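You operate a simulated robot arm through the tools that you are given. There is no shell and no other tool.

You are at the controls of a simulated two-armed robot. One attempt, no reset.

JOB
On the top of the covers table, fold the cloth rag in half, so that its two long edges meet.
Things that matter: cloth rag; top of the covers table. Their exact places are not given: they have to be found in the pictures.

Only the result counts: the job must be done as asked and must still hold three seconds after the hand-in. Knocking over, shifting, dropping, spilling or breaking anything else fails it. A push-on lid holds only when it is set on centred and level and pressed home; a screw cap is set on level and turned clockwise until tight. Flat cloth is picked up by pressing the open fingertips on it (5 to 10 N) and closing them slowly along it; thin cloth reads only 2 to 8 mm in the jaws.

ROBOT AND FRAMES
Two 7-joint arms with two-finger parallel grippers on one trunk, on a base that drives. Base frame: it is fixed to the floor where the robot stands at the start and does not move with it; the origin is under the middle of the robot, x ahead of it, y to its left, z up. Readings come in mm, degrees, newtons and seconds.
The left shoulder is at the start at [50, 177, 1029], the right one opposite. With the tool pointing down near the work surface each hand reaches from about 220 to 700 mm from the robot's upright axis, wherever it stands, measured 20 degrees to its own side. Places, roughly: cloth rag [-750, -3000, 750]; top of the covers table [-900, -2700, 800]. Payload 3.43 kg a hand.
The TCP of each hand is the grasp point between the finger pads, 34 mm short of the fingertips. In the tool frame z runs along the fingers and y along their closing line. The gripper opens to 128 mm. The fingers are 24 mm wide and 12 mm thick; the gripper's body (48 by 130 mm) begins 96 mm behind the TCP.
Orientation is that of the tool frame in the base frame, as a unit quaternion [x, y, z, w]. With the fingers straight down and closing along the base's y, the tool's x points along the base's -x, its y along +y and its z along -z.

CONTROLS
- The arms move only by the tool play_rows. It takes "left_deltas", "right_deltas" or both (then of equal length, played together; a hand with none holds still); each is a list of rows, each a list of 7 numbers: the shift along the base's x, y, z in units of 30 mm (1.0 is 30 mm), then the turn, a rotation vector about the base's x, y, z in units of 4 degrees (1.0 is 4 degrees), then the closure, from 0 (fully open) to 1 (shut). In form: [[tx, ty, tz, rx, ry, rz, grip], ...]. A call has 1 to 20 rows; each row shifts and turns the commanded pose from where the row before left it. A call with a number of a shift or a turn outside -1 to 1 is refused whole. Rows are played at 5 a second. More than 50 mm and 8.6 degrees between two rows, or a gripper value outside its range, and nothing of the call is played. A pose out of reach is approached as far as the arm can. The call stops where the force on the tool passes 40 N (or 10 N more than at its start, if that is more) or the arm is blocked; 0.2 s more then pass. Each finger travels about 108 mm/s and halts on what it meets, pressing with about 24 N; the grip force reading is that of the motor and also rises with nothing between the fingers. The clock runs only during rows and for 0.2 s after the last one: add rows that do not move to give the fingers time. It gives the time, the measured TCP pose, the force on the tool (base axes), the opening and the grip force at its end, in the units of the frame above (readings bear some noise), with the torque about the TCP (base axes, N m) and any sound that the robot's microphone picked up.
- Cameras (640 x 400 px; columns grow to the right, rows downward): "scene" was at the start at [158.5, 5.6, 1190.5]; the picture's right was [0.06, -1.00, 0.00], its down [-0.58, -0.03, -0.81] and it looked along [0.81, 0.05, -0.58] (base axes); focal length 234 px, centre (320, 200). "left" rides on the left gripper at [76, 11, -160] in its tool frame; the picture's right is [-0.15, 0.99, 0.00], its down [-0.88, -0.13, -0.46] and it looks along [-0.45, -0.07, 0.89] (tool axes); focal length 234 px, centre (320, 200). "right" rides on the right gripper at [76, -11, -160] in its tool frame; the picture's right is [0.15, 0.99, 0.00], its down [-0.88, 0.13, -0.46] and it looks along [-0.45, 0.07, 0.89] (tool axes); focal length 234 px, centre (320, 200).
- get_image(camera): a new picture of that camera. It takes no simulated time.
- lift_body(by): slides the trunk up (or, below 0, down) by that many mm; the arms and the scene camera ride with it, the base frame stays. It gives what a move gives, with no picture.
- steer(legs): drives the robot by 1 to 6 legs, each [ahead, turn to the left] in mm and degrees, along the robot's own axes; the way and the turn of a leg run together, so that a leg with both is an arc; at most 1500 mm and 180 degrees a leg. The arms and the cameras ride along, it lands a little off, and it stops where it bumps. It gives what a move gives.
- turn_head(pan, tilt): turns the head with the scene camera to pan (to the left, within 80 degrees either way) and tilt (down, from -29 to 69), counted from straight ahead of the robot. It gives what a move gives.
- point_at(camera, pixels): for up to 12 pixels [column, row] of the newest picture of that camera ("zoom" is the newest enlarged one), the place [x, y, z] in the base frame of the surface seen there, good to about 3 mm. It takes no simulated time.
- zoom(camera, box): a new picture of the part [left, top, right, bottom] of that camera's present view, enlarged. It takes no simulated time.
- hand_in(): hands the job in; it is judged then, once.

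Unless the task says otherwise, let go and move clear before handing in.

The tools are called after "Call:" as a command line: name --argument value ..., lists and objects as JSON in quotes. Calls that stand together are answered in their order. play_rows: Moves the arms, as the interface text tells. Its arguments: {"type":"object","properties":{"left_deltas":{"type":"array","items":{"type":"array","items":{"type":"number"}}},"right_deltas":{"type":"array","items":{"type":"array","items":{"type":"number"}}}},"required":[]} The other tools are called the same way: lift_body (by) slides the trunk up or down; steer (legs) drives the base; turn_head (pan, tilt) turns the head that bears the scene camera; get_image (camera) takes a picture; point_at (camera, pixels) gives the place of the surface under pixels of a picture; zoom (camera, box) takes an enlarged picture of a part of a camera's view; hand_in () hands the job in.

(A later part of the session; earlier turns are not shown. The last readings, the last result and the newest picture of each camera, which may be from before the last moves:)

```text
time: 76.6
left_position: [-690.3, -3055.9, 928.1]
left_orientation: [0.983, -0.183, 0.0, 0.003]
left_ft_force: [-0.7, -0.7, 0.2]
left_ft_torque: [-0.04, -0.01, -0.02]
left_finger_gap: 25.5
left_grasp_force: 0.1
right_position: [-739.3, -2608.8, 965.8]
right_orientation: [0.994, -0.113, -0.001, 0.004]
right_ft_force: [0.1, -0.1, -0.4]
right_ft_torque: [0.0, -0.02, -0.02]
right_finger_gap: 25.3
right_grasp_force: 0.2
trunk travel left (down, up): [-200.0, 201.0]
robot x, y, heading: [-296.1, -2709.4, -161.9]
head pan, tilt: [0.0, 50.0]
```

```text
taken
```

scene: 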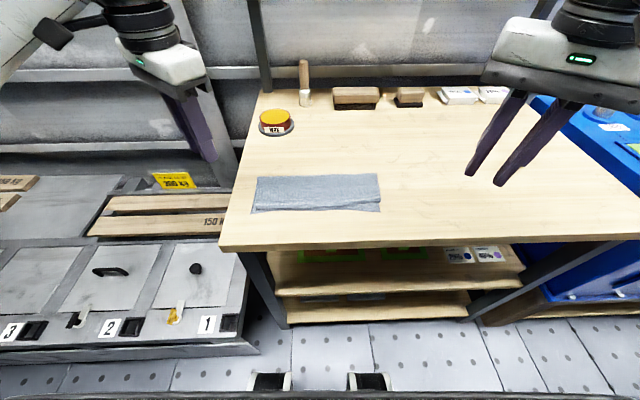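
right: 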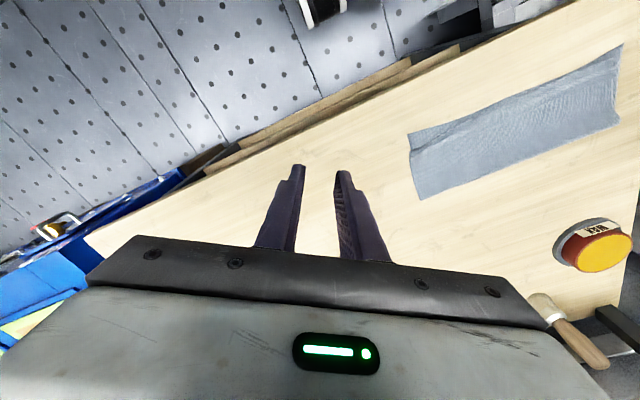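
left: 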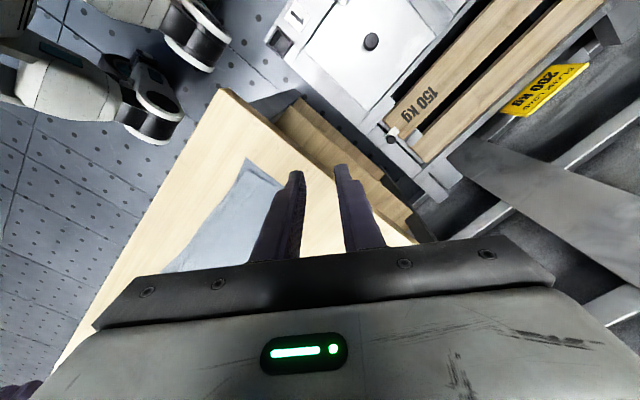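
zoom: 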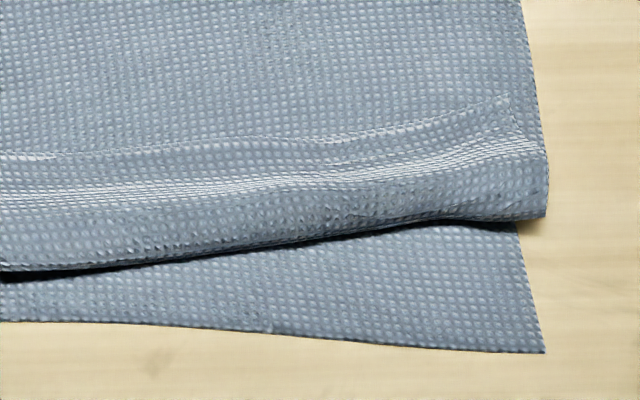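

The hem lies between fold line (-668,-2964)→(-758,-2735) and an edge about 20 mm behind it. I bring both hands over the hem near its two ends, fingers closing along the edge.

Call:
play_rows --left_deltas '[[0.015, 0.35, -0.18, 0, 0, 0.95, 0.8], [0.015, 0.35, -0.18, 0, 0, 0.95, 0.8], [0.015, 0.35, -0.18, 0, 0, 0.95, 0.8], [0.015, 0.35, -0.18, 0, 0, 0.95, 0.8], [0.015, 0.35, -0.18, 0, 0, 0.95, 0.8], [0.015, 0.35, -0.18, 0, 0, 0.95, 0.8], [0.015, 0.35, -0.18, 0, 0, 0.95, 0.8], [0.015, 0.35, -0.18, 0, 0, 0.95, 0.8], [0.015, 0.35, -0.18, 0, 0, 0.95, 0.8], [0.015, 0.35, -0.18, 0, 0, 0.95, 0.8], [0.015, 0.35, -0.18, 0, 0, 0.95, 0.8], [0, 0, 0, 0, 0, 0, 0.8]]' --right_deltas '[[-0.0485, -0.4715, -0.297, 0, 0, 0.768, 0.8], [-0.0485, -0.4715, -0.297, 0, 0, 0.768, 0.8], [-0.0485, -0.4715, -0.297, 0, 0, 0.768, 0.8], [-0.0485, -0.4715, -0.297, 0, 0, 0.768, 0.8], [-0.0485, -0.4715, -0.297, 0, 0, 0.768, 0.8], [-0.0485, -0.4715, -0.297, 0, 0, 0.768, 0.8], [-0.0485, -0.4715, -0.297, 0, 0, 0.768, 0.8], [-0.0485, -0.4715, -0.297, 0, 0, 0.768, 0.8], [-0.0485, -0.4715, -0.297, 0, 0, 0.768, 0.8], [-0.0485, -0.4715, -0.297, 0, 0, 0.768, 0.8], [-0.0485, -0.4715, -0.297, 0, 0, 0.768, 0.8], [0, 0, 0, 0, 0, 0, 0.8]]'

Call:
get_image --camera "left"

Call:
get_image --camera "right"

Call:
zoom --camera "left" --box '[250, 110, 400, 204]'

Call:
zoom --camera "right" --box '[250, 110, 400, 204]'

```text
time: 79.2
left_position: [-686.7, -2940.0, 869.8]
left_orientation: [0.983, 0.181, 0.002, 0.002]
left_ft_force: [0.2, 0.1, 0.5]
left_ft_torque: [0.03, 0.04, 0.02]
left_finger_gap: 25.5
left_grasp_force: 0.0
right_position: [-756.1, -2764.9, 865.7]
right_orientation: [0.983, 0.181, 0.0, 0.004]
right_ft_force: [-0.2, 0.0, 0.3]
right_ft_torque: [0.0, 0.01, 0.0]
right_finger_gap: 25.6
right_grasp_force: 0.1
trunk travel left (down, up): [-200.0, 201.0]
robot x, y, heading: [-296.5, -2708.9, -162.0]
head pan, tilt: [0.0, 50.0]
```

```text
taken
```

left: 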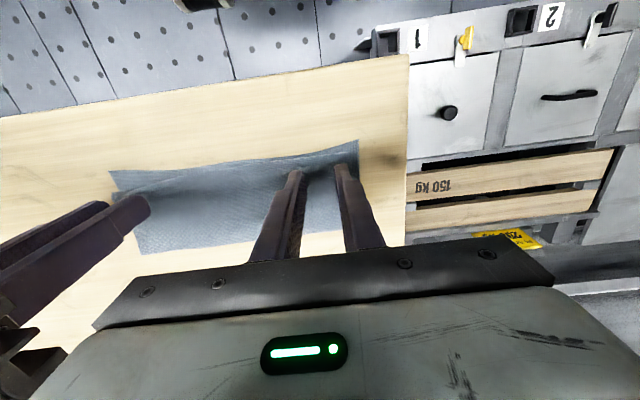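

```text
taken
```

right: 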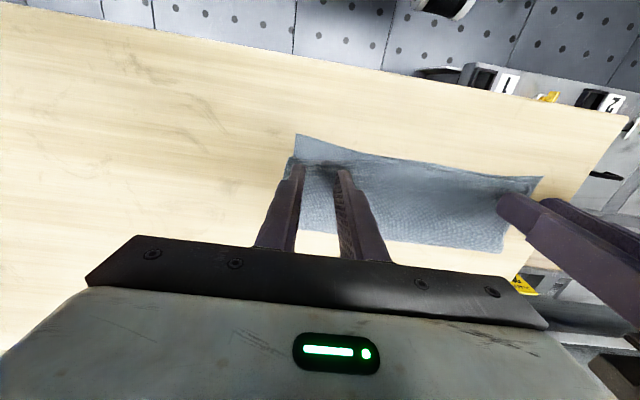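

```text
4.26 times, centred on (325, 157) of left
```

zoom: 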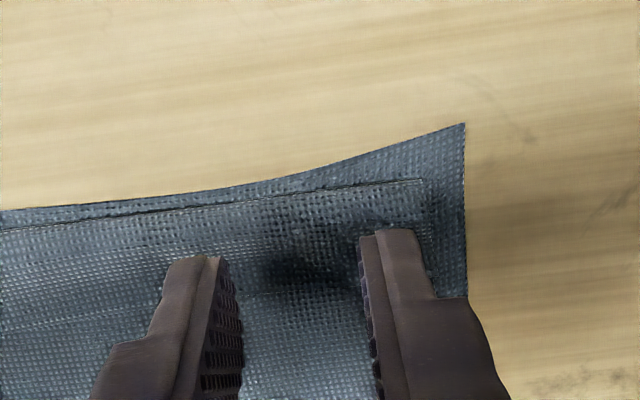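

```text
4.26 times, centred on (325, 157) of right
```

zoom: 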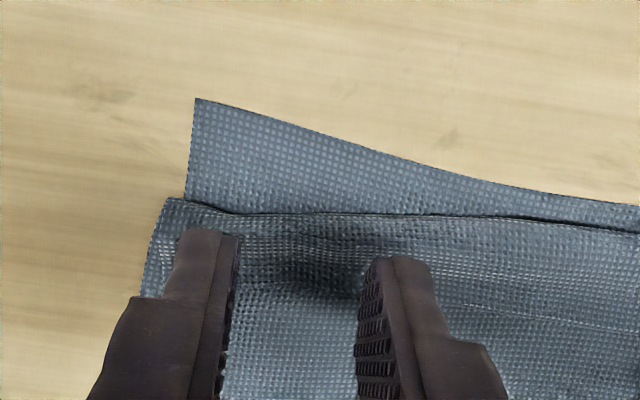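

Fingers sit above the hem on both sides. I lower both to light contact.

Call:
play_rows --left_deltas '[[0, 0, -0.5, 0, 0, 0, 0.8], [0, 0, -0.3, 0, 0, 0, 0.8], [0, 0, -0.1, 0, 0, 0, 0.8], [0, 0, -0.04, 0, 0, 0, 0.8]]' --right_deltas '[[0, 0, -0.4, 0, 0, 0, 0.8], [0, 0, -0.28, 0, 0, 0, 0.8], [0, 0, -0.1, 0, 0, 0, 0.8], [0, 0, -0.03, 0, 0, 0, 0.8]]'

Call:
zoom --camera "left" --box '[250, 110, 400, 204]'

Call:
zoom --camera "right" --box '[250, 110, 400, 204]'

```text
time: 80.2
left_position: [-684.5, -2941.6, 840.8]
left_orientation: [0.984, 0.179, 0.001, 0.003]
left_ft_force: [-0.1, -0.4, -0.4]
left_ft_torque: [0.0, 0.01, -0.04]
left_finger_gap: 25.7
left_grasp_force: 0.1
right_position: [-756.9, -2764.2, 842.6]
right_orientation: [0.984, 0.18, -0.001, 0.004]
right_ft_force: [0.5, 0.1, 0.4]
right_ft_torque: [-0.02, -0.03, 0.02]
right_finger_gap: 25.9
right_grasp_force: 0.1
trunk travel left (down, up): [-200.0, 201.0]
robot x, y, heading: [-298.3, -2709.6, -161.8]
head pan, tilt: [0.0, 50.0]
```

```text
4.26 times, centred on (325, 157) of left
```

zoom: 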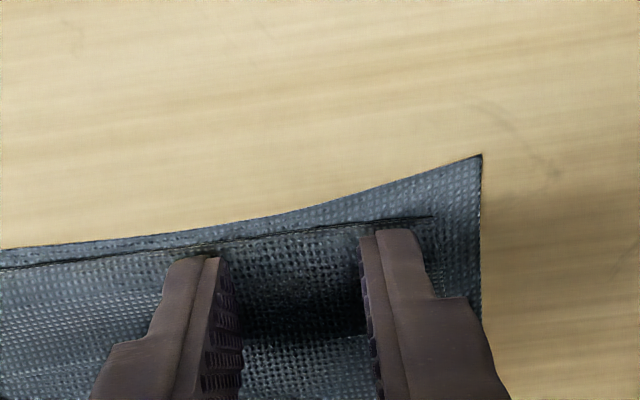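

```text
4.26 times, centred on (325, 157) of right
```

zoom: 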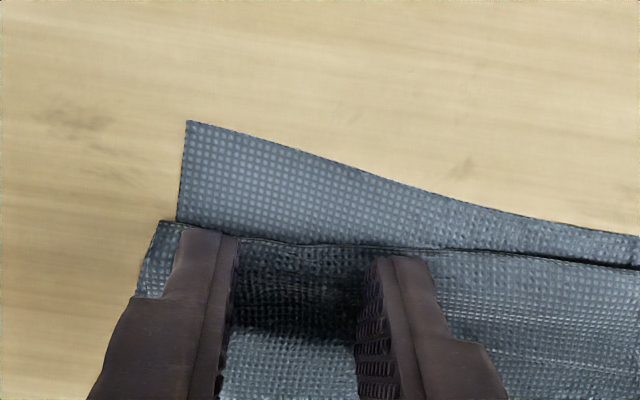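

No contact yet; the fingertips begin right at the fold line as wanted. I go down 2–3 mm more in steps.

Call:
play_rows --left_deltas '[[0, 0, -0.04, 0, 0, 0, 0.8], [0, 0, -0.03, 0, 0, 0, 0.8], [0, 0, 0, 0, 0, 0, 0.8]]' --right_deltas '[[0, 0, -0.06, 0, 0, 0, 0.8], [0, 0, -0.04, 0, 0, 0, 0.8], [0, 0, 0, 0, 0, 0, 0.8]]'

```text
time: 81.0
left_position: [-685.5, -2940.5, 838.8]
left_orientation: [0.984, 0.18, 0.001, 0.002]
left_ft_force: [-1.2, 0.4, 0.3]
left_ft_torque: [-0.02, 0.01, 0.0]
left_finger_gap: 25.7
left_grasp_force: 0.1
right_position: [-755.8, -2763.9, 838.4]
right_orientation: [0.984, 0.18, 0.0, 0.003]
right_ft_force: [-0.4, 0.6, -0.5]
right_ft_torque: [0.03, 0.03, 0.0]
right_finger_gap: 25.8
right_grasp_force: 0.1
trunk travel left (down, up): [-200.0, 201.0]
robot x, y, heading: [-297.1, -2708.8, -161.8]
head pan, tilt: [0.0, 50.0]
```

Call:
play_rows --left_deltas '[[0, 0, -0.03, 0, 0, 0, 0.8], [0, 0, -0.02, 0, 0, 0, 0.8], [0, 0, 0, 0, 0, 0, 0.8]]' --right_deltas '[[0, 0, -0.03, 0, 0, 0, 0.8], [0, 0, -0.02, 0, 0, 0, 0.8], [0, 0, 0, 0, 0, 0, 0.8]]'

```text
time: 81.8
left_position: [-686.2, -2940.1, 838.2]
left_orientation: [0.984, 0.18, 0.002, 0.003]
left_ft_force: [-0.1, -0.4, -0.2]
left_ft_torque: [-0.04, 0.01, -0.02]
left_finger_gap: 25.7
left_grasp_force: 0.1
right_position: [-756.0, -2763.4, 837.9]
right_orientation: [0.984, 0.18, 0.0, 0.004]
right_ft_force: [-0.2, 0.2, -0.1]
right_ft_torque: [0.02, 0.01, -0.03]
right_finger_gap: 25.7
right_grasp_force: 0.1
trunk travel left (down, up): [-200.0, 201.0]
robot x, y, heading: [-297.5, -2713.0, -161.7]
head pan, tilt: [0.0, 50.0]
```

Call:
play_rows --left_deltas '[[0, 0, -0.03, 0, 0, 0, 0.8], [0, 0, 0, 0, 0, 0, 0.8]]' --right_deltas '[[0, 0, -0.03, 0, 0, 0, 0.8], [0, 0, 0, 0, 0, 0, 0.8]]'

```text
time: 82.4
left_position: [-686.2, -2940.5, 837.0]
left_orientation: [0.984, 0.18, 0.002, 0.002]
left_ft_force: [0.3, -0.6, 0.4]
left_ft_torque: [-0.04, -0.03, 0.0]
left_finger_gap: 25.5
left_grasp_force: 0.1
right_position: [-756.1, -2763.5, 837.0]
right_orientation: [0.984, 0.18, -0.001, 0.003]
right_ft_force: [0.4, -0.2, 0.8]
right_ft_torque: [0.02, 0.0, -0.01]
right_finger_gap: 25.5
right_grasp_force: 0.0
trunk travel left (down, up): [-200.0, 201.0]
robot x, y, heading: [-294.7, -2713.1, -162.1]
head pan, tilt: [0.0, 50.0]
```

Call:
play_rows --left_deltas '[[0, 0, -0.03, 0, 0, 0, 0.8], [0, 0, 0, 0, 0, 0, 0.8]]' --right_deltas '[[0, 0, -0.03, 0, 0, 0, 0.8], [0, 0, 0, 0, 0, 0, 0.8]]'

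Call:
zoom --camera "left" --box '[250, 110, 400, 204]'

Call:
zoom --camera "right" --box '[250, 110, 400, 204]'

```text
time: 83.0
left_position: [-686.8, -2940.7, 836.5]
left_orientation: [0.984, 0.18, 0.001, 0.003]
left_ft_force: [0.0, 0.2, 2.8]
left_ft_torque: [0.0, 0.0, 0.01]
left_finger_gap: 25.2
left_grasp_force: 0.0
right_position: [-755.0, -2763.8, 836.3]
right_orientation: [0.984, 0.18, -0.001, 0.004]
right_ft_force: [0.2, -0.6, 3.4]
right_ft_torque: [0.05, 0.05, 0.0]
right_finger_gap: 25.2
right_grasp_force: 0.1
trunk travel left (down, up): [-200.0, 201.0]
robot x, y, heading: [-296.4, -2710.1, -161.8]
head pan, tilt: [0.0, 50.0]
```

```text
4.26 times, centred on (325, 157) of left
```

zoom: 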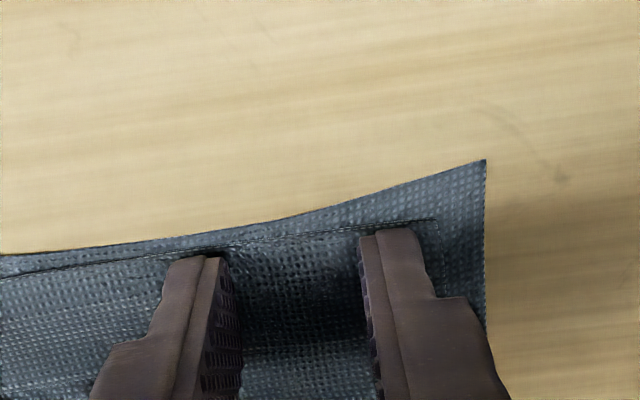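

```text
4.26 times, centred on (325, 157) of right
```

zoom: 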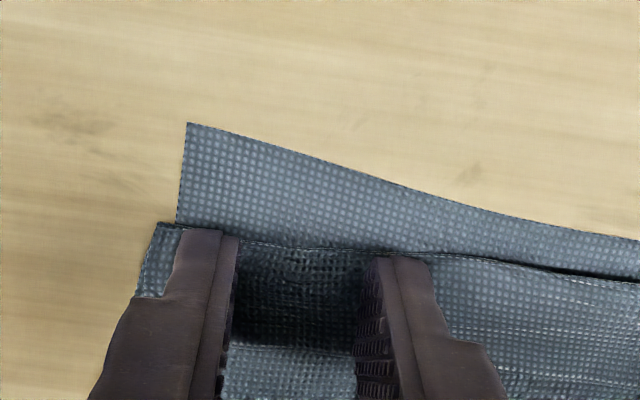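

Contact: 2.8 N and 3.4 N on the hem. I press a touch more and close slowly to half.

Call:
play_rows --left_deltas '[[0, 0, -0.015, 0, 0, 0, 0.8], [0, 0, 0, 0, 0, 0, 0.82], [0, 0, 0, 0, 0, 0, 0.84], [0, 0, 0, 0, 0, 0, 0.86], [0, 0, 0, 0, 0, 0, 0.88], [0, 0, 0, 0, 0, 0, 0.9]]' --right_deltas '[[0, 0, -0.015, 0, 0, 0, 0.8], [0, 0, 0, 0, 0, 0, 0.82], [0, 0, 0, 0, 0, 0, 0.84], [0, 0, 0, 0, 0, 0, 0.86], [0, 0, 0, 0, 0, 0, 0.88], [0, 0, 0, 0, 0, 0, 0.9]]'

Call:
zoom --camera "left" --box '[250, 110, 400, 204]'

Call:
zoom --camera "right" --box '[250, 110, 400, 204]'

```text
time: 84.4
left_position: [-686.1, -2940.2, 836.7]
left_orientation: [0.984, 0.179, 0.001, 0.003]
left_ft_force: [-0.1, 0.3, 7.3]
left_ft_torque: [0.01, 0.0, 0.01]
left_finger_gap: 11.7
left_grasp_force: 0.2
right_position: [-755.9, -2763.2, 836.6]
right_orientation: [0.984, 0.179, -0.002, 0.005]
right_ft_force: [-0.4, -1.2, 5.3]
right_ft_torque: [0.04, 0.08, 0.0]
right_finger_gap: 11.9
right_grasp_force: 0.1
trunk travel left (down, up): [-200.0, 201.0]
robot x, y, heading: [-298.1, -2707.4, -162.1]
head pan, tilt: [0.0, 50.0]
```

```text
4.26 times, centred on (325, 157) of left
```

zoom: 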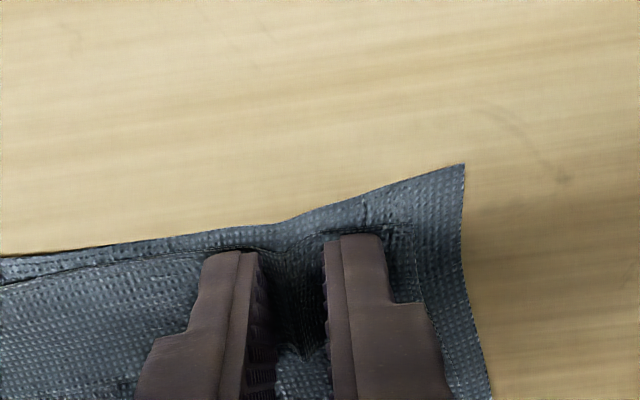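

```text
4.26 times, centred on (325, 157) of right
```

zoom: 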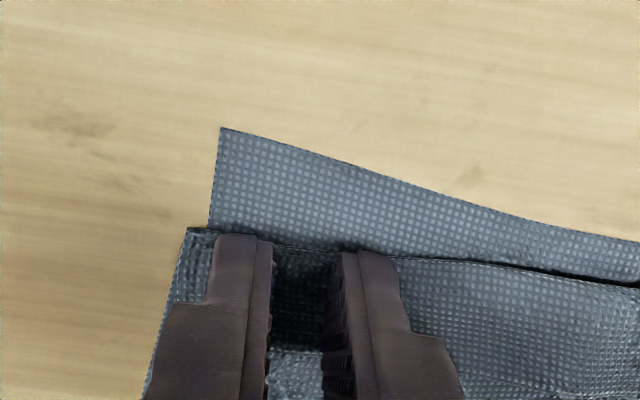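

On the left all layers are bunching together (kink at (285,220)), so this pinch would pick up everything. I reopen in contact to spread it back and lift off; new idea: straddle the hem's free edge with the two fingers and OPEN them, so one holds the upper layer while the other rolls the hem out.

Call:
play_rows --left_deltas '[[0, 0, 0, 0, 0, 0, 0.88], [0, 0, 0, 0, 0, 0, 0.86], [0, 0, 0, 0, 0, 0, 0.84], [0, 0, 0, 0, 0, 0, 0.82], [0, 0, 0, 0, 0, 0, 0.79], [0, 0, 0, 0, 0, 0, 0.78], [0, 0, 0.3, 0, 0, 0, 0.78], [0, 0, 0.7, 0, 0, 0, 0.78], [0, -0.3, 0.8, 0, 0, 0, 0.78], [0, -0.5, 0.8, 0, 0, 0, 0.78]]' --right_deltas '[[0, 0, 0, 0, 0, 0, 0.88], [0, 0, 0, 0, 0, 0, 0.86], [0, 0, 0, 0, 0, 0, 0.84], [0, 0, 0, 0, 0, 0, 0.82], [0, 0, 0, 0, 0, 0, 0.79], [0, 0, 0, 0, 0, 0, 0.78], [0, 0, 0.3, 0, 0, 0, 0.78], [0, 0, 0.7, 0, 0, 0, 0.78], [0, 0.3, 0.8, 0, 0, 0, 0.78], [0, 0.5, 0.8, 0, 0, 0, 0.78]]'

Call:
play_rows --left_deltas '[[0, -0.8, 0.5, 0, 0, -1, 0.78], [0, -0.8, 0, 0, 0, -1, 0.78], [0, -0.8, 0, 0, 0, -1, 0.78], [0, -0.8, 0, 0, 0, -1, 0.78], [0, 0, 0, 0, 0, -1, 0.8], [0, 0, 0, 0, 0, -1, 0.8], [0, 0, 0, 0, 0, -1, 0.85], [0, 0, 0, 0, 0, -1, 0.9], [0, 0, 0, 0, 0, -1, 0.95], [0, 0, 0, 0, 0, -1, 0.95], [0, 0, 0, 0, 0, -1, 0.95], [0, 0, 0, 0, 0, -1, 0.95], [0, 0, 0, 0, 0, -1, 0.95], [0, 0, 0, 0, 0, -1, 0.95], [0, 0, 0, 0, 0, -1, 0.95], [0, 0, 0, 0, 0, -1, 0.95], [0, 0, 0, 0, 0, -1, 0.95], [0, 0, 0, 0, 0, -1, 0.95], [0, 0, 0, 0, 0, -1, 0.95], [0, 0, 0, 0, 0, -1, 0.95]]' --right_deltas '[[0, 0.8, 0.5, 0, 0, -1, 0.78], [0, 0.8, 0, 0, 0, -1, 0.78], [0, 0.8, 0, 0, 0, -1, 0.78], [0, 0.8, 0, 0, 0, -1, 0.78], [0, 0, 0, 0, 0, -1, 0.8], [0, 0, 0, 0, 0, -1, 0.8], [0, 0, 0, 0, 0, -1, 0.85], [0, 0, 0, 0, 0, -1, 0.9], [0, 0, 0, 0, 0, -1, 0.95], [0, 0, 0, 0, 0, -1, 0.95], [0, 0, 0, 0, 0, -1, 0.95], [0, 0, 0, 0, 0, -1, 0.95], [0, 0, 0, 0, 0, -1, 0.95], [0, 0, 0, 0, 0, -1, 0.95], [0, 0, 0, 0, 0, -1, 0.95], [0, 0, 0, 0, 0, -1, 0.95], [0, 0, 0, 0, 0, -1, 0.95], [0, 0, 0, 0, 0, -1, 0.95], [0, 0, 0, 0, 0, -1, 0.95], [0, 0, 0, 0, 0, -1, 0.95]]'

Call:
get_image --camera "scene"

Call:
zoom --camera "scene" --box '[240, 150, 400, 250]'

```text
time: 86.6
left_position: [-683.5, -2966.2, 912.6]
left_orientation: [0.984, 0.179, 0.002, 0.002]
left_ft_force: [-0.7, 0.4, 0.1]
left_ft_torque: [0.0, 0.01, 0.0]
left_finger_gap: 28.3
left_grasp_force: 0.1
right_position: [-755.1, -2740.9, 913.9]
right_orientation: [0.984, 0.18, 0.001, 0.004]
right_ft_force: [0.4, -0.3, 0.1]
right_ft_torque: [0.0, -0.02, 0.04]
right_finger_gap: 28.3
right_grasp_force: 0.1
trunk travel left (down, up): [-200.0, 201.0]
robot x, y, heading: [-298.5, -2708.7, -161.8]
head pan, tilt: [0.0, 50.0]
```

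```text
time: 90.8
left_position: [-686.1, -3060.8, 927.6]
left_orientation: [0.869, -0.495, -0.001, 0.003]
left_ft_force: [0.2, 0.4, -0.1]
left_ft_torque: [0.0, -0.03, 0.01]
left_finger_gap: 6.5
left_grasp_force: 0.1
right_position: [-755.7, -2644.2, 928.1]
right_orientation: [0.869, -0.495, -0.002, 0.002]
right_ft_force: [0.3, 0.0, -0.2]
right_ft_torque: [0.01, 0.0, 0.02]
right_finger_gap: 6.2
right_grasp_force: 0.1
trunk travel left (down, up): [-200.0, 201.0]
robot x, y, heading: [-301.1, -2712.0, -161.8]
head pan, tilt: [0.0, 50.0]
```

```text
taken
```

scene: 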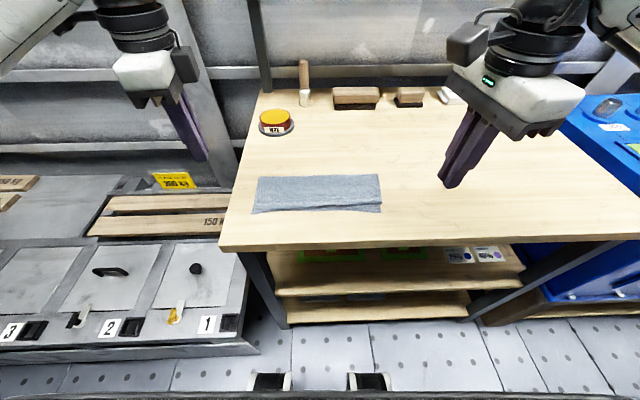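

```text
4.00 times, centred on (320, 200) of scene
```

zoom: 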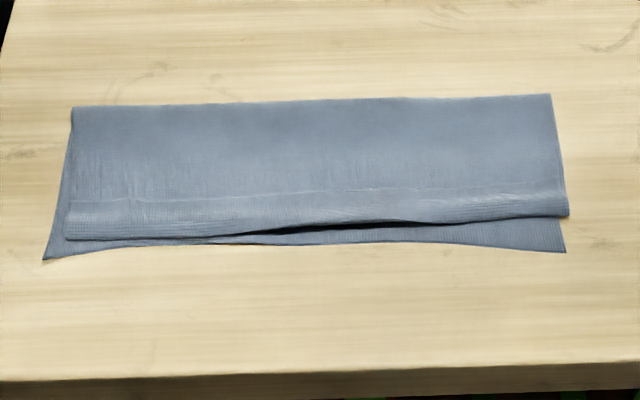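

The rag is in good state. I zoom to locate the hem's free edge precisely.

Call:
zoom --camera "scene" --box '[246, 190, 310, 220]'

Call:
zoom --camera "scene" --box '[324, 186, 388, 216]'

```text
10.00 times, centred on (278, 205) of scene
```

zoom: 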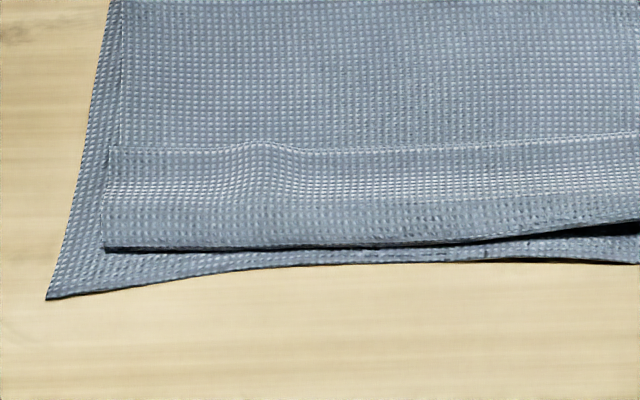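

```text
10.00 times, centred on (356, 201) of scene
```

zoom: 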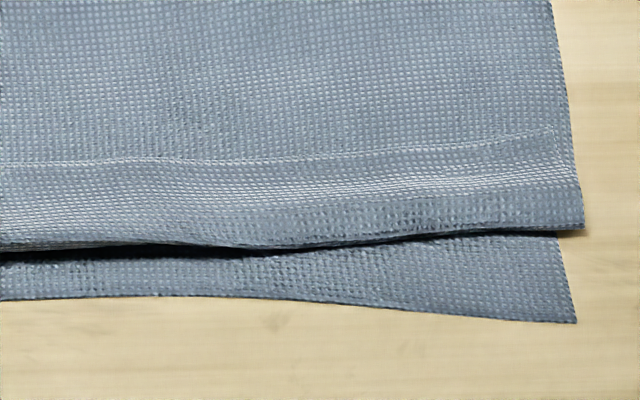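

Call:
point_at --camera "scene" --pixels '[[258, 200.3], [272, 200], [296, 200.2], [258, 208.8], [272, 208.8], [320, 198.6], [320, 205], [344, 197.6], [364, 196.8], [378, 194.8], [364, 204], [379, 203]]'

```text
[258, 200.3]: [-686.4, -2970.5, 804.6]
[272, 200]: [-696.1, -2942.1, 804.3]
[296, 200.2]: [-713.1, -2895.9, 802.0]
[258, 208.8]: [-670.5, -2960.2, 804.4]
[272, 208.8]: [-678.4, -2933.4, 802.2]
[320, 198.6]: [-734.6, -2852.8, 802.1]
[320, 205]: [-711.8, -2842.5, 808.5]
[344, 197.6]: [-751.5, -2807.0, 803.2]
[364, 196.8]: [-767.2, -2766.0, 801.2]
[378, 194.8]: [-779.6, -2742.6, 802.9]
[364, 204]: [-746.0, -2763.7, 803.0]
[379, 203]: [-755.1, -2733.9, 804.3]
```

Free edge runs (-686,-2971)→(-780,-2743). I take the left hand to straddle that edge 25 mm from its left end, near-closed.

Call:
play_rows --left_deltas '[[-0.054, 0.63, -0.1, 0.063, -0.154, -0.35, 0.97], [-0.054, 0.63, -0.2, 0.063, -0.154, -0.35, 0.97], [-0.054, 0.63, -0.4, 0.063, -0.154, -0.35, 0.97], [-0.054, 0.63, -0.5, 0.063, -0.154, -0.35, 0.97], [-0.054, 0.63, -0.6, 0.063, -0.154, -0.35, 0.97], [-0.054, 0.63, -0.6, 0.063, -0.154, -0.35, 0.97], [0, 0, -0.3, 0, 0, 0, 0.97], [0, 0, 0, 0, 0, 0, 0.97]]'

Call:
zoom --camera "left" --box '[230, 110, 400, 210]'

```text
time: 92.6
left_position: [-696.5, -2945.5, 845.7]
left_orientation: [0.83, -0.557, 0.021, -0.025]
left_ft_force: [0.1, 1.3, -0.6]
left_ft_torque: [-0.01, 0.01, 0.03]
left_finger_gap: 3.9
left_grasp_force: 0.1
right_position: [-755.5, -2644.3, 928.9]
right_orientation: [0.869, -0.495, -0.004, 0.003]
right_ft_force: [0.1, 0.7, 0.2]
right_ft_torque: [0.03, 0.0, 0.05]
right_finger_gap: 6.3
right_grasp_force: 0.0
trunk travel left (down, up): [-200.0, 201.0]
robot x, y, heading: [-300.4, -2712.0, -161.7]
head pan, tilt: [0.0, 50.0]
```

```text
3.76 times, centred on (315, 160) of left
```

zoom: 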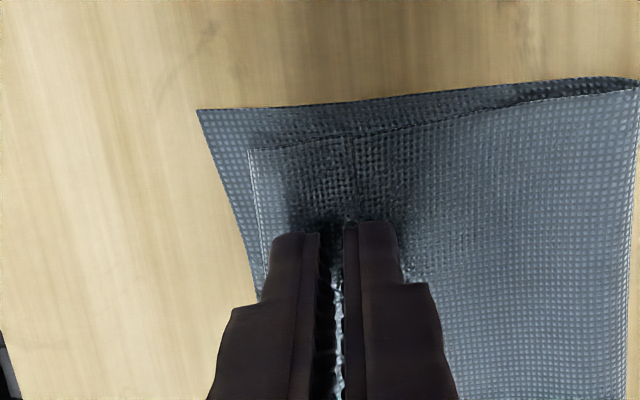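

The free edge will fall under the far finger when lowered, so I shift 5.5 mm farther and then lower to contact.

Call:
play_rows --left_deltas '[[-0.17, -0.07, 0, 0, 0, 0, 0.97], [0, 0, -0.1, 0, 0, 0, 0.97], [0, 0, -0.1, 0, 0, 0, 0.97], [0, 0, -0.05, 0, 0, 0, 0.97], [0, 0, 0, 0, 0, 0, 0.97]]'

Call:
zoom --camera "left" --box '[230, 110, 400, 210]'

```text
time: 93.8
left_position: [-700.8, -2949.7, 840.0]
left_orientation: [0.829, -0.558, 0.021, -0.025]
left_ft_force: [-0.3, -0.3, 0.0]
left_ft_torque: [0.02, -0.01, 0.01]
left_finger_gap: 3.6
left_grasp_force: 0.1
right_position: [-755.5, -2644.3, 928.1]
right_orientation: [0.869, -0.494, -0.003, 0.003]
right_ft_force: [0.3, 0.4, -0.2]
right_ft_torque: [0.0, 0.01, 0.02]
right_finger_gap: 6.4
right_grasp_force: 0.0
trunk travel left (down, up): [-200.0, 201.0]
robot x, y, heading: [-298.2, -2711.8, -161.9]
head pan, tilt: [0.0, 50.0]
```

```text
3.76 times, centred on (315, 160) of left
```

zoom: 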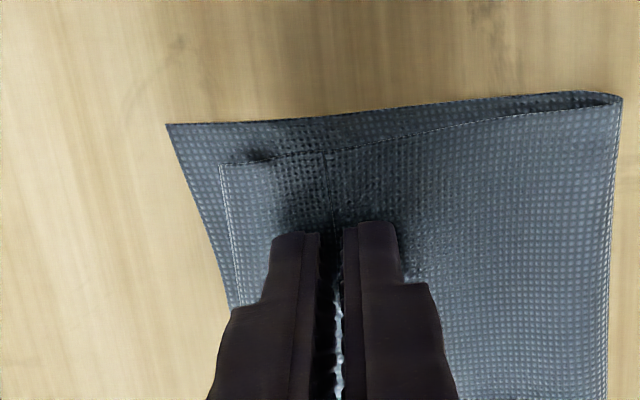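

The free edge (330,155)-(337,220) is now centred in the gap. I press down to several newtons.

Call:
play_rows --left_deltas '[[0, 0, -0.05, 0, 0, 0, 0.97], [0, 0, -0.04, 0, 0, 0, 0.97], [0, 0, -0.03, 0, 0, 0, 0.97], [0, 0, 0, 0, 0, 0, 0.97]]'

```text
time: 94.8
left_position: [-700.7, -2948.2, 837.4]
left_orientation: [0.829, -0.558, 0.021, -0.024]
left_ft_force: [0.3, 0.2, 1.1]
left_ft_torque: [-0.01, 0.01, 0.0]
left_finger_gap: 4.0
left_grasp_force: 0.1
right_position: [-755.5, -2643.4, 928.2]
right_orientation: [0.869, -0.495, -0.002, 0.002]
right_ft_force: [-0.1, 1.2, 0.3]
right_ft_torque: [0.04, -0.03, -0.01]
right_finger_gap: 6.2
right_grasp_force: 0.0
trunk travel left (down, up): [-200.0, 201.0]
robot x, y, heading: [-301.9, -2711.3, -161.8]
head pan, tilt: [0.0, 50.0]
```

Call:
play_rows --left_deltas '[[0, 0, -0.04, 0, 0, 0, 0.97], [0, 0, -0.02, 0, 0, 0, 0.97], [0, 0, 0, 0, 0, 0, 0.97]]'

```text
time: 95.6
left_position: [-700.3, -2949.1, 835.5]
left_orientation: [0.831, -0.556, 0.019, -0.024]
left_ft_force: [-0.5, -3.7, 15.0]
left_ft_torque: [-0.18, 0.18, 0.05]
left_finger_gap: 4.1
left_grasp_force: 0.0
right_position: [-755.3, -2644.4, 929.1]
right_orientation: [0.869, -0.495, -0.003, 0.002]
right_ft_force: [0.2, 0.0, -0.3]
right_ft_torque: [0.03, -0.03, 0.04]
right_finger_gap: 6.6
right_grasp_force: 0.0
trunk travel left (down, up): [-200.0, 201.0]
robot x, y, heading: [-296.8, -2707.8, -161.7]
head pan, tilt: [0.0, 50.0]
```

15 N but the torque shows it's mostly on the far finger; I rotate ~2.5° back so the near finger carries load too.

Call:
play_rows --left_deltas '[[0, 0, 0.015, -0.227, 0.556, 0, 0.97], [0, 0, 0, 0, 0, 0, 0.97]]'

```text
time: 96.2
left_position: [-700.2, -2948.4, 835.9]
left_orientation: [0.83, -0.558, 0.008, -0.008]
left_ft_force: [3.7, -0.8, 13.4]
left_ft_torque: [0.02, -0.13, 0.01]
left_finger_gap: 4.0
left_grasp_force: 0.0
right_position: [-754.8, -2643.5, 929.5]
right_orientation: [0.869, -0.494, -0.003, 0.003]
right_ft_force: [-0.3, -0.1, 0.9]
right_ft_torque: [-0.01, 0.0, 0.03]
right_finger_gap: 6.3
right_grasp_force: 0.0
trunk travel left (down, up): [-200.0, 201.0]
robot x, y, heading: [-297.5, -2711.1, -161.8]
head pan, tilt: [0.0, 50.0]
```

Load is now balanced. I open the fingers slowly to about 22 mm and look.

Call:
play_rows --left_deltas '[[0, 0, 0, 0, 0, 0, 0.95], [0, 0, 0, 0, 0, 0, 0.93], [0, 0, 0, 0, 0, 0, 0.91], [0, 0, 0, 0, 0, 0, 0.89], [0, 0, 0, 0, 0, 0, 0.87], [0, 0, 0, 0, 0, 0, 0.85], [0, 0, 0, 0, 0, 0, 0.83]]'

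Call:
zoom --camera "left" --box '[230, 110, 400, 210]'

```text
time: 97.8
left_position: [-700.1, -2949.3, 835.5]
left_orientation: [0.83, -0.558, 0.01, -0.008]
left_ft_force: [2.2, 1.6, 12.5]
left_ft_torque: [0.06, -0.01, -0.04]
left_finger_gap: 17.0
left_grasp_force: 0.0
right_position: [-755.1, -2642.8, 929.3]
right_orientation: [0.869, -0.494, -0.003, 0.003]
right_ft_force: [0.3, 1.6, -0.1]
right_ft_torque: [0.03, 0.0, 0.03]
right_finger_gap: 6.7
right_grasp_force: 0.1
trunk travel left (down, up): [-200.0, 201.0]
robot x, y, heading: [-295.0, -2707.1, -161.7]
head pan, tilt: [0.0, 50.0]
```

```text
3.76 times, centred on (315, 160) of left
```

zoom: 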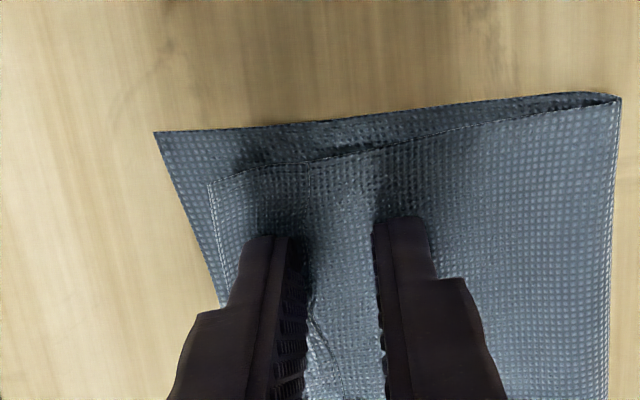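

It works: the free edge moved with the near finger to (305,250) while the upper layer stays. I keep opening.

Call:
play_rows --left_deltas '[[0, 0, 0, 0, 0, 0, 0.81], [0, 0, 0, 0, 0, 0, 0.79], [0, 0, 0, 0, 0, 0, 0.77], [0, 0, 0, 0, 0, 0, 0.75], [0, 0, 0, 0, 0, 0, 0.73], [0, 0, 0, 0, 0, 0, 0.71], [0, 0, 0, 0, 0, 0, 0.69], [0, 0, 0, 0, 0, 0, 0.69]]'

Call:
zoom --camera "left" --box '[210, 110, 400, 222]'

```text
time: 99.6
left_position: [-700.0, -2948.3, 835.8]
left_orientation: [0.831, -0.557, 0.009, -0.006]
left_ft_force: [2.7, 0.8, 13.3]
left_ft_torque: [-0.04, 0.12, -0.01]
left_finger_gap: 36.4
left_grasp_force: 0.1
right_position: [-755.2, -2643.8, 928.7]
right_orientation: [0.869, -0.494, -0.003, 0.003]
right_ft_force: [-0.7, 0.0, 0.8]
right_ft_torque: [0.0, 0.0, 0.01]
right_finger_gap: 6.1
right_grasp_force: 0.1
trunk travel left (down, up): [-200.0, 201.0]
robot x, y, heading: [-298.4, -2707.9, -161.9]
head pan, tilt: [0.0, 50.0]
```

```text
3.37 times, centred on (305, 166) of left
```

zoom: 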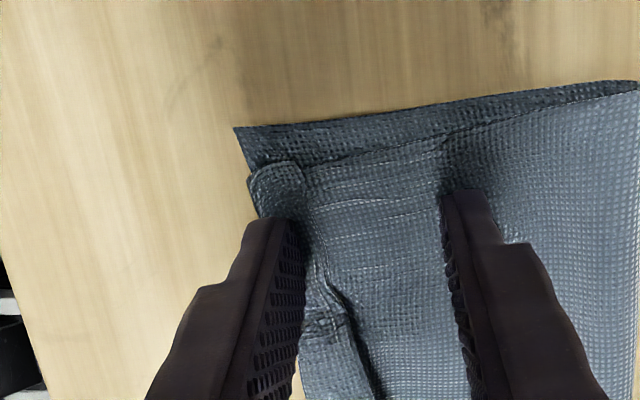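

The hem is about half unrolled at the left. I lift off and look from the scene camera.

Call:
play_rows --left_deltas '[[0, 0, 0.2, 0, 0, 0, 0.69], [0, 0, 0.5, 0, 0, 0, 0.69], [0, 0, 0.8, 0, 0, 0, 0.75], [0, -0.4, 0.8, 0, 0, 0, 0.8], [0, -0.8, 0.3, 0, 0, 0, 0.9], [0, -0.8, 0, 0, 0, 0, 0.97], [0, -0.8, 0, 0, 0, 0, 0.97]]'

Call:
get_image --camera "scene"

Call:
zoom --camera "scene" --box '[240, 160, 400, 240]'

Call:
zoom --camera "scene" --box '[246, 190, 310, 220]'

```text
time: 101.2
left_position: [-700.5, -3035.9, 914.0]
left_orientation: [0.83, -0.557, 0.01, -0.007]
left_ft_force: [-0.3, 0.5, -0.6]
left_ft_torque: [0.04, 0.0, -0.01]
left_finger_gap: 3.9
left_grasp_force: 0.0
right_position: [-755.1, -2643.5, 927.5]
right_orientation: [0.869, -0.495, -0.002, 0.002]
right_ft_force: [0.2, 0.1, -0.2]
right_ft_torque: [0.0, -0.01, 0.04]
right_finger_gap: 6.2
right_grasp_force: 0.0
trunk travel left (down, up): [-200.0, 201.0]
robot x, y, heading: [-294.9, -2708.7, -161.9]
head pan, tilt: [0.0, 50.0]
```

```text
taken
```

scene: 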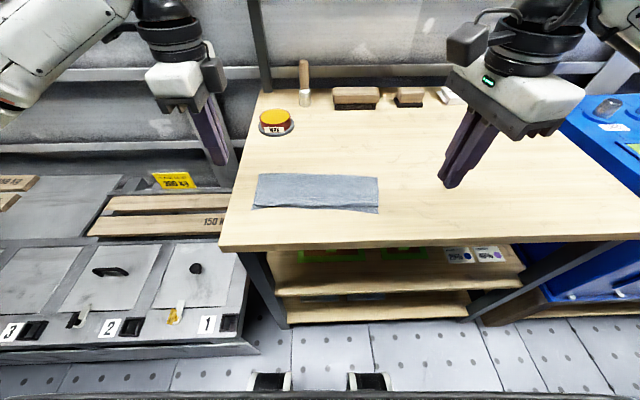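

```text
4.00 times, centred on (320, 200) of scene
```

zoom: 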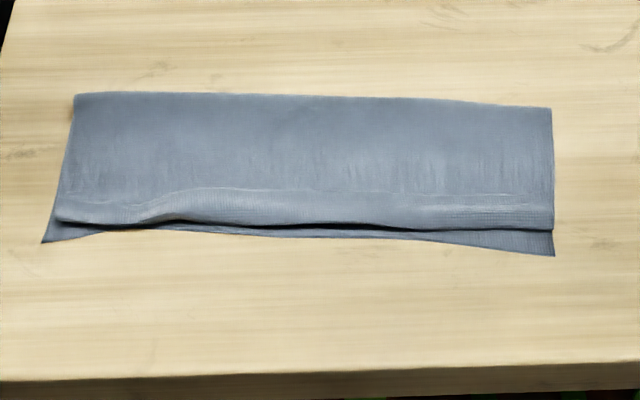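

```text
10.00 times, centred on (278, 205) of scene
```

zoom: 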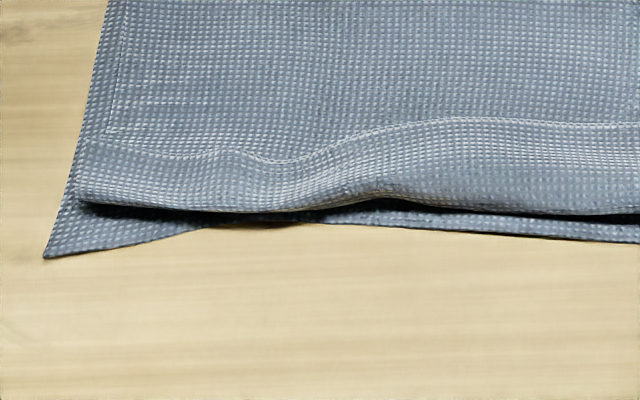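

The hem has moved out at the left. I'll repeat with both hands; first measure the free edge at both ends.

Call:
zoom --camera "scene" --box '[324, 190, 388, 220]'

Call:
point_at --camera "scene" --pixels '[[256, 199.8], [264, 200.8], [272, 201.4], [264, 205], [279, 199.5], [291, 197.7], [276, 205], [252, 209]]'

```text
10.00 times, centred on (356, 205) of scene
```

zoom: 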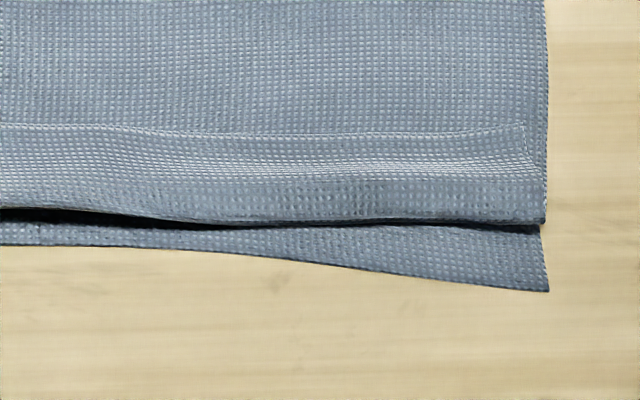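

```text
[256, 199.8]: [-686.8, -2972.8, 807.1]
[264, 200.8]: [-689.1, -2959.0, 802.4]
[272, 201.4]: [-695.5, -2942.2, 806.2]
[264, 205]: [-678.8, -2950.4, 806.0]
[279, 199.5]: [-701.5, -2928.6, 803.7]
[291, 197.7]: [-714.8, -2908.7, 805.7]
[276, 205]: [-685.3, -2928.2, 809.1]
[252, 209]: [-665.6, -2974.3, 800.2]
```

Call:
point_at --camera "scene" --pixels '[[376, 198.8], [367, 198.9], [354, 198.8], [340, 198.7], [367, 205.8], [378, 211.5], [320, 198], [305, 197.5]]'

```text
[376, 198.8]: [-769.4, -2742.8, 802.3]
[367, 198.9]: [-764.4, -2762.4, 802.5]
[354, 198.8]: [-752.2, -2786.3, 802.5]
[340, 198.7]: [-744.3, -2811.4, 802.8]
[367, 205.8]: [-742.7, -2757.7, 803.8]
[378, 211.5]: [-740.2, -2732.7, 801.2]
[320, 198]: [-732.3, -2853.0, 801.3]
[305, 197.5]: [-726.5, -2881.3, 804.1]
```

Both hands go to straddle the free edge near its ends, gap nearly closed, stopping ~8 mm above.

Call:
play_rows --left_deltas '[[0.023, 0.397, -0.1, 0, 0, 0, 0.97], [0.023, 0.397, -0.2, 0, 0, 0, 0.97], [0.023, 0.397, -0.3, 0, 0, 0, 0.97], [0.023, 0.397, -0.4, 0, 0, 0, 0.97], [0.023, 0.397, -0.4, 0, 0, 0, 0.97], [0.023, 0.397, -0.45, 0, 0, 0, 0.97], [0.023, 0.397, -0.45, 0, 0, 0, 0.97], [0, 0, 0, 0, 0, 0, 0.97]]' --right_deltas '[[-0.062, -0.573, -0.1, 0.019, -0.047, -0.343, 0.97], [-0.062, -0.573, -0.25, 0.019, -0.047, -0.343, 0.97], [-0.062, -0.573, -0.4, 0.019, -0.047, -0.343, 0.97], [-0.062, -0.573, -0.5, 0.019, -0.047, -0.343, 0.97], [-0.062, -0.573, -0.5, 0.019, -0.047, -0.343, 0.97], [-0.062, -0.573, -0.5, 0.019, -0.047, -0.343, 0.97], [-0.062, -0.573, -0.5, 0.019, -0.047, -0.343, 0.97], [0, 0, 0, 0, 0, 0, 0.97]]'

Call:
zoom --camera "left" --box '[230, 110, 400, 210]'

Call:
zoom --camera "right" --box '[230, 110, 400, 210]'

```text
time: 103.0
left_position: [-696.4, -2950.0, 842.4]
left_orientation: [0.83, -0.557, 0.008, -0.007]
left_ft_force: [0.0, 0.1, 0.4]
left_ft_torque: [0.01, 0.03, 0.01]
left_finger_gap: 3.8
left_grasp_force: 0.1
right_position: [-769.3, -2765.3, 844.2]
right_orientation: [0.824, -0.566, 0.005, -0.007]
right_ft_force: [-0.4, 0.0, -0.4]
right_ft_torque: [0.0, 0.02, 0.01]
right_finger_gap: 3.9
right_grasp_force: 0.0
trunk travel left (down, up): [-200.0, 201.0]
robot x, y, heading: [-301.8, -2712.8, -161.9]
head pan, tilt: [0.0, 50.0]
```

```text
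3.76 times, centred on (315, 160) of left
```

zoom: 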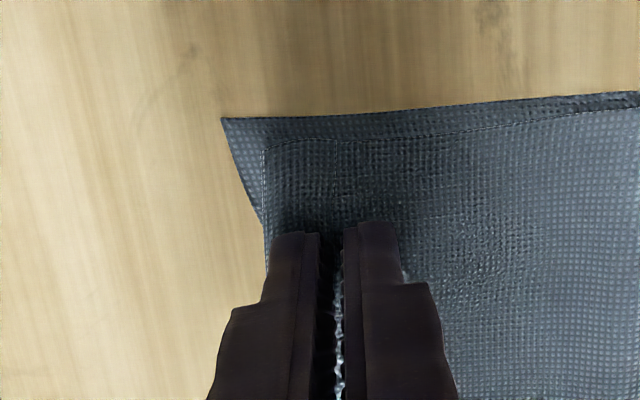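

```text
3.76 times, centred on (315, 160) of right
```

zoom: 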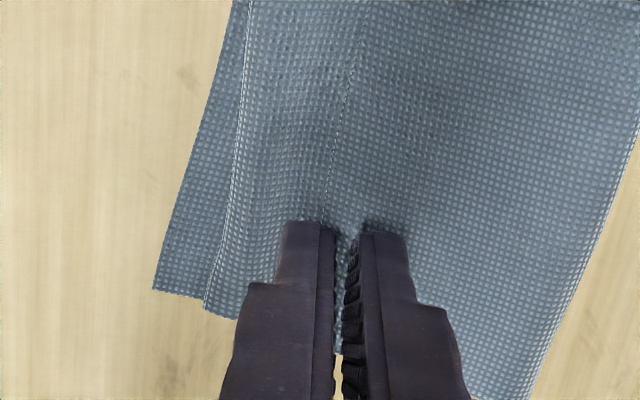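

On the right the free edge runs (350,80)-(320,215), so that hand must come ~4 mm toward me. On the left I can't make out the edge; I zoom closer.

Call:
zoom --camera "left" --box '[275, 130, 365, 185]'

Call:
zoom --camera "right" --box '[275, 130, 365, 185]'

```text
7.11 times, centred on (320, 158) of left
```

zoom: 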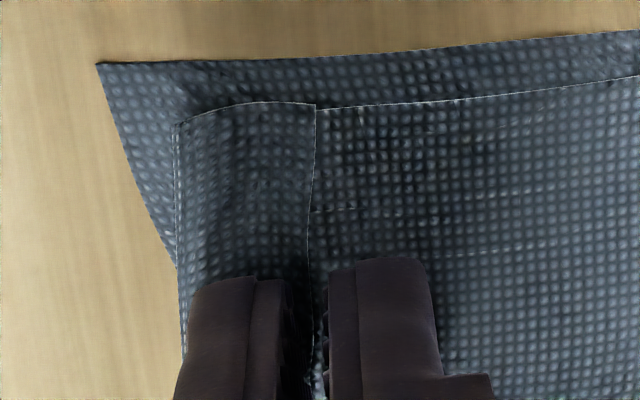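

```text
7.11 times, centred on (320, 158) of right
```

zoom: 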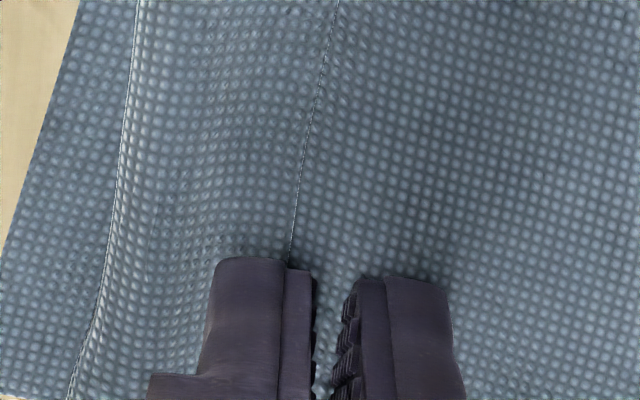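

Left edge lies exactly in the gap ((308,250)). I shift the right hand 4.5 mm toward me and lower both to contact.

Call:
play_rows --left_deltas '[[0, 0, -0.05, 0, 0, 0, 0.97], [0, 0, -0.05, 0, 0, 0, 0.97], [0, 0, -0.05, 0, 0, 0, 0.97], [0, 0, -0.03, 0, 0, 0, 0.97]]' --right_deltas '[[0.14, 0.053, -0.05, 0, 0, 0, 0.97], [0, 0, -0.08, 0, 0, 0, 0.97], [0, 0, -0.07, 0, 0, 0, 0.97], [0, 0, -0.03, 0, 0, 0, 0.97]]'

```text
time: 104.0
left_position: [-696.0, -2949.2, 838.6]
left_orientation: [0.83, -0.557, 0.01, -0.007]
left_ft_force: [0.3, 0.1, 0.3]
left_ft_torque: [0.0, 0.0, 0.01]
left_finger_gap: 3.9
left_grasp_force: 0.0
right_position: [-764.5, -2763.7, 838.6]
right_orientation: [0.825, -0.565, 0.005, -0.008]
right_ft_force: [0.1, 0.3, -0.1]
right_ft_torque: [0.01, 0.03, -0.01]
right_finger_gap: 3.8
right_grasp_force: 0.2
trunk travel left (down, up): [-200.0, 201.0]
robot x, y, heading: [-300.1, -2710.8, -161.8]
head pan, tilt: [0.0, 50.0]
```

Call:
play_rows --left_deltas '[[0, 0, -0.05, 0, 0, 0, 0.97], [0, 0, -0.03, 0, 0, 0, 0.97], [0, 0, 0, 0, 0, 0, 0.97]]' --right_deltas '[[0, 0, -0.05, 0, 0, 0, 0.97], [0, 0, -0.03, 0, 0, 0, 0.97], [0, 0, 0, 0, 0, 0, 0.97]]'

```text
time: 104.8
left_position: [-695.8, -2949.8, 837.1]
left_orientation: [0.831, -0.557, 0.009, -0.008]
left_ft_force: [0.0, 0.5, 0.5]
left_ft_torque: [-0.01, -0.01, 0.0]
left_finger_gap: 3.9
left_grasp_force: 0.1
right_position: [-764.8, -2764.3, 835.7]
right_orientation: [0.825, -0.566, 0.005, -0.008]
right_ft_force: [-0.4, -0.2, 0.2]
right_ft_torque: [-0.02, -0.01, -0.02]
right_finger_gap: 3.8
right_grasp_force: 0.1
trunk travel left (down, up): [-200.0, 201.0]
robot x, y, heading: [-294.3, -2710.1, -161.7]
head pan, tilt: [0.0, 50.0]
```

Call:
play_rows --left_deltas '[[0, 0, -0.03, 0, 0, 0, 0.97], [0, 0, -0.02, 0, 0, 0, 0.97], [0, 0, 0, 0, 0, 0, 0.97]]' --right_deltas '[[0, 0, -0.03, 0, 0, 0, 0.97], [0, 0, -0.02, 0, 0, 0, 0.97], [0, 0, 0, 0, 0, 0, 0.97]]'

```text
time: 105.6
left_position: [-696.3, -2949.5, 835.3]
left_orientation: [0.831, -0.556, 0.008, -0.007]
left_ft_force: [-0.2, 1.0, 6.8]
left_ft_torque: [0.04, -0.04, 0.0]
left_finger_gap: 4.0
left_grasp_force: 0.5
right_position: [-764.6, -2762.2, 835.4]
right_orientation: [0.825, -0.566, 0.004, -0.006]
right_ft_force: [-0.2, -1.5, 5.5]
right_ft_torque: [0.01, -0.03, 0.0]
right_finger_gap: 3.7
right_grasp_force: 0.1
trunk travel left (down, up): [-200.0, 201.0]
robot x, y, heading: [-299.1, -2708.9, -161.7]
head pan, tilt: [0.0, 50.0]
```

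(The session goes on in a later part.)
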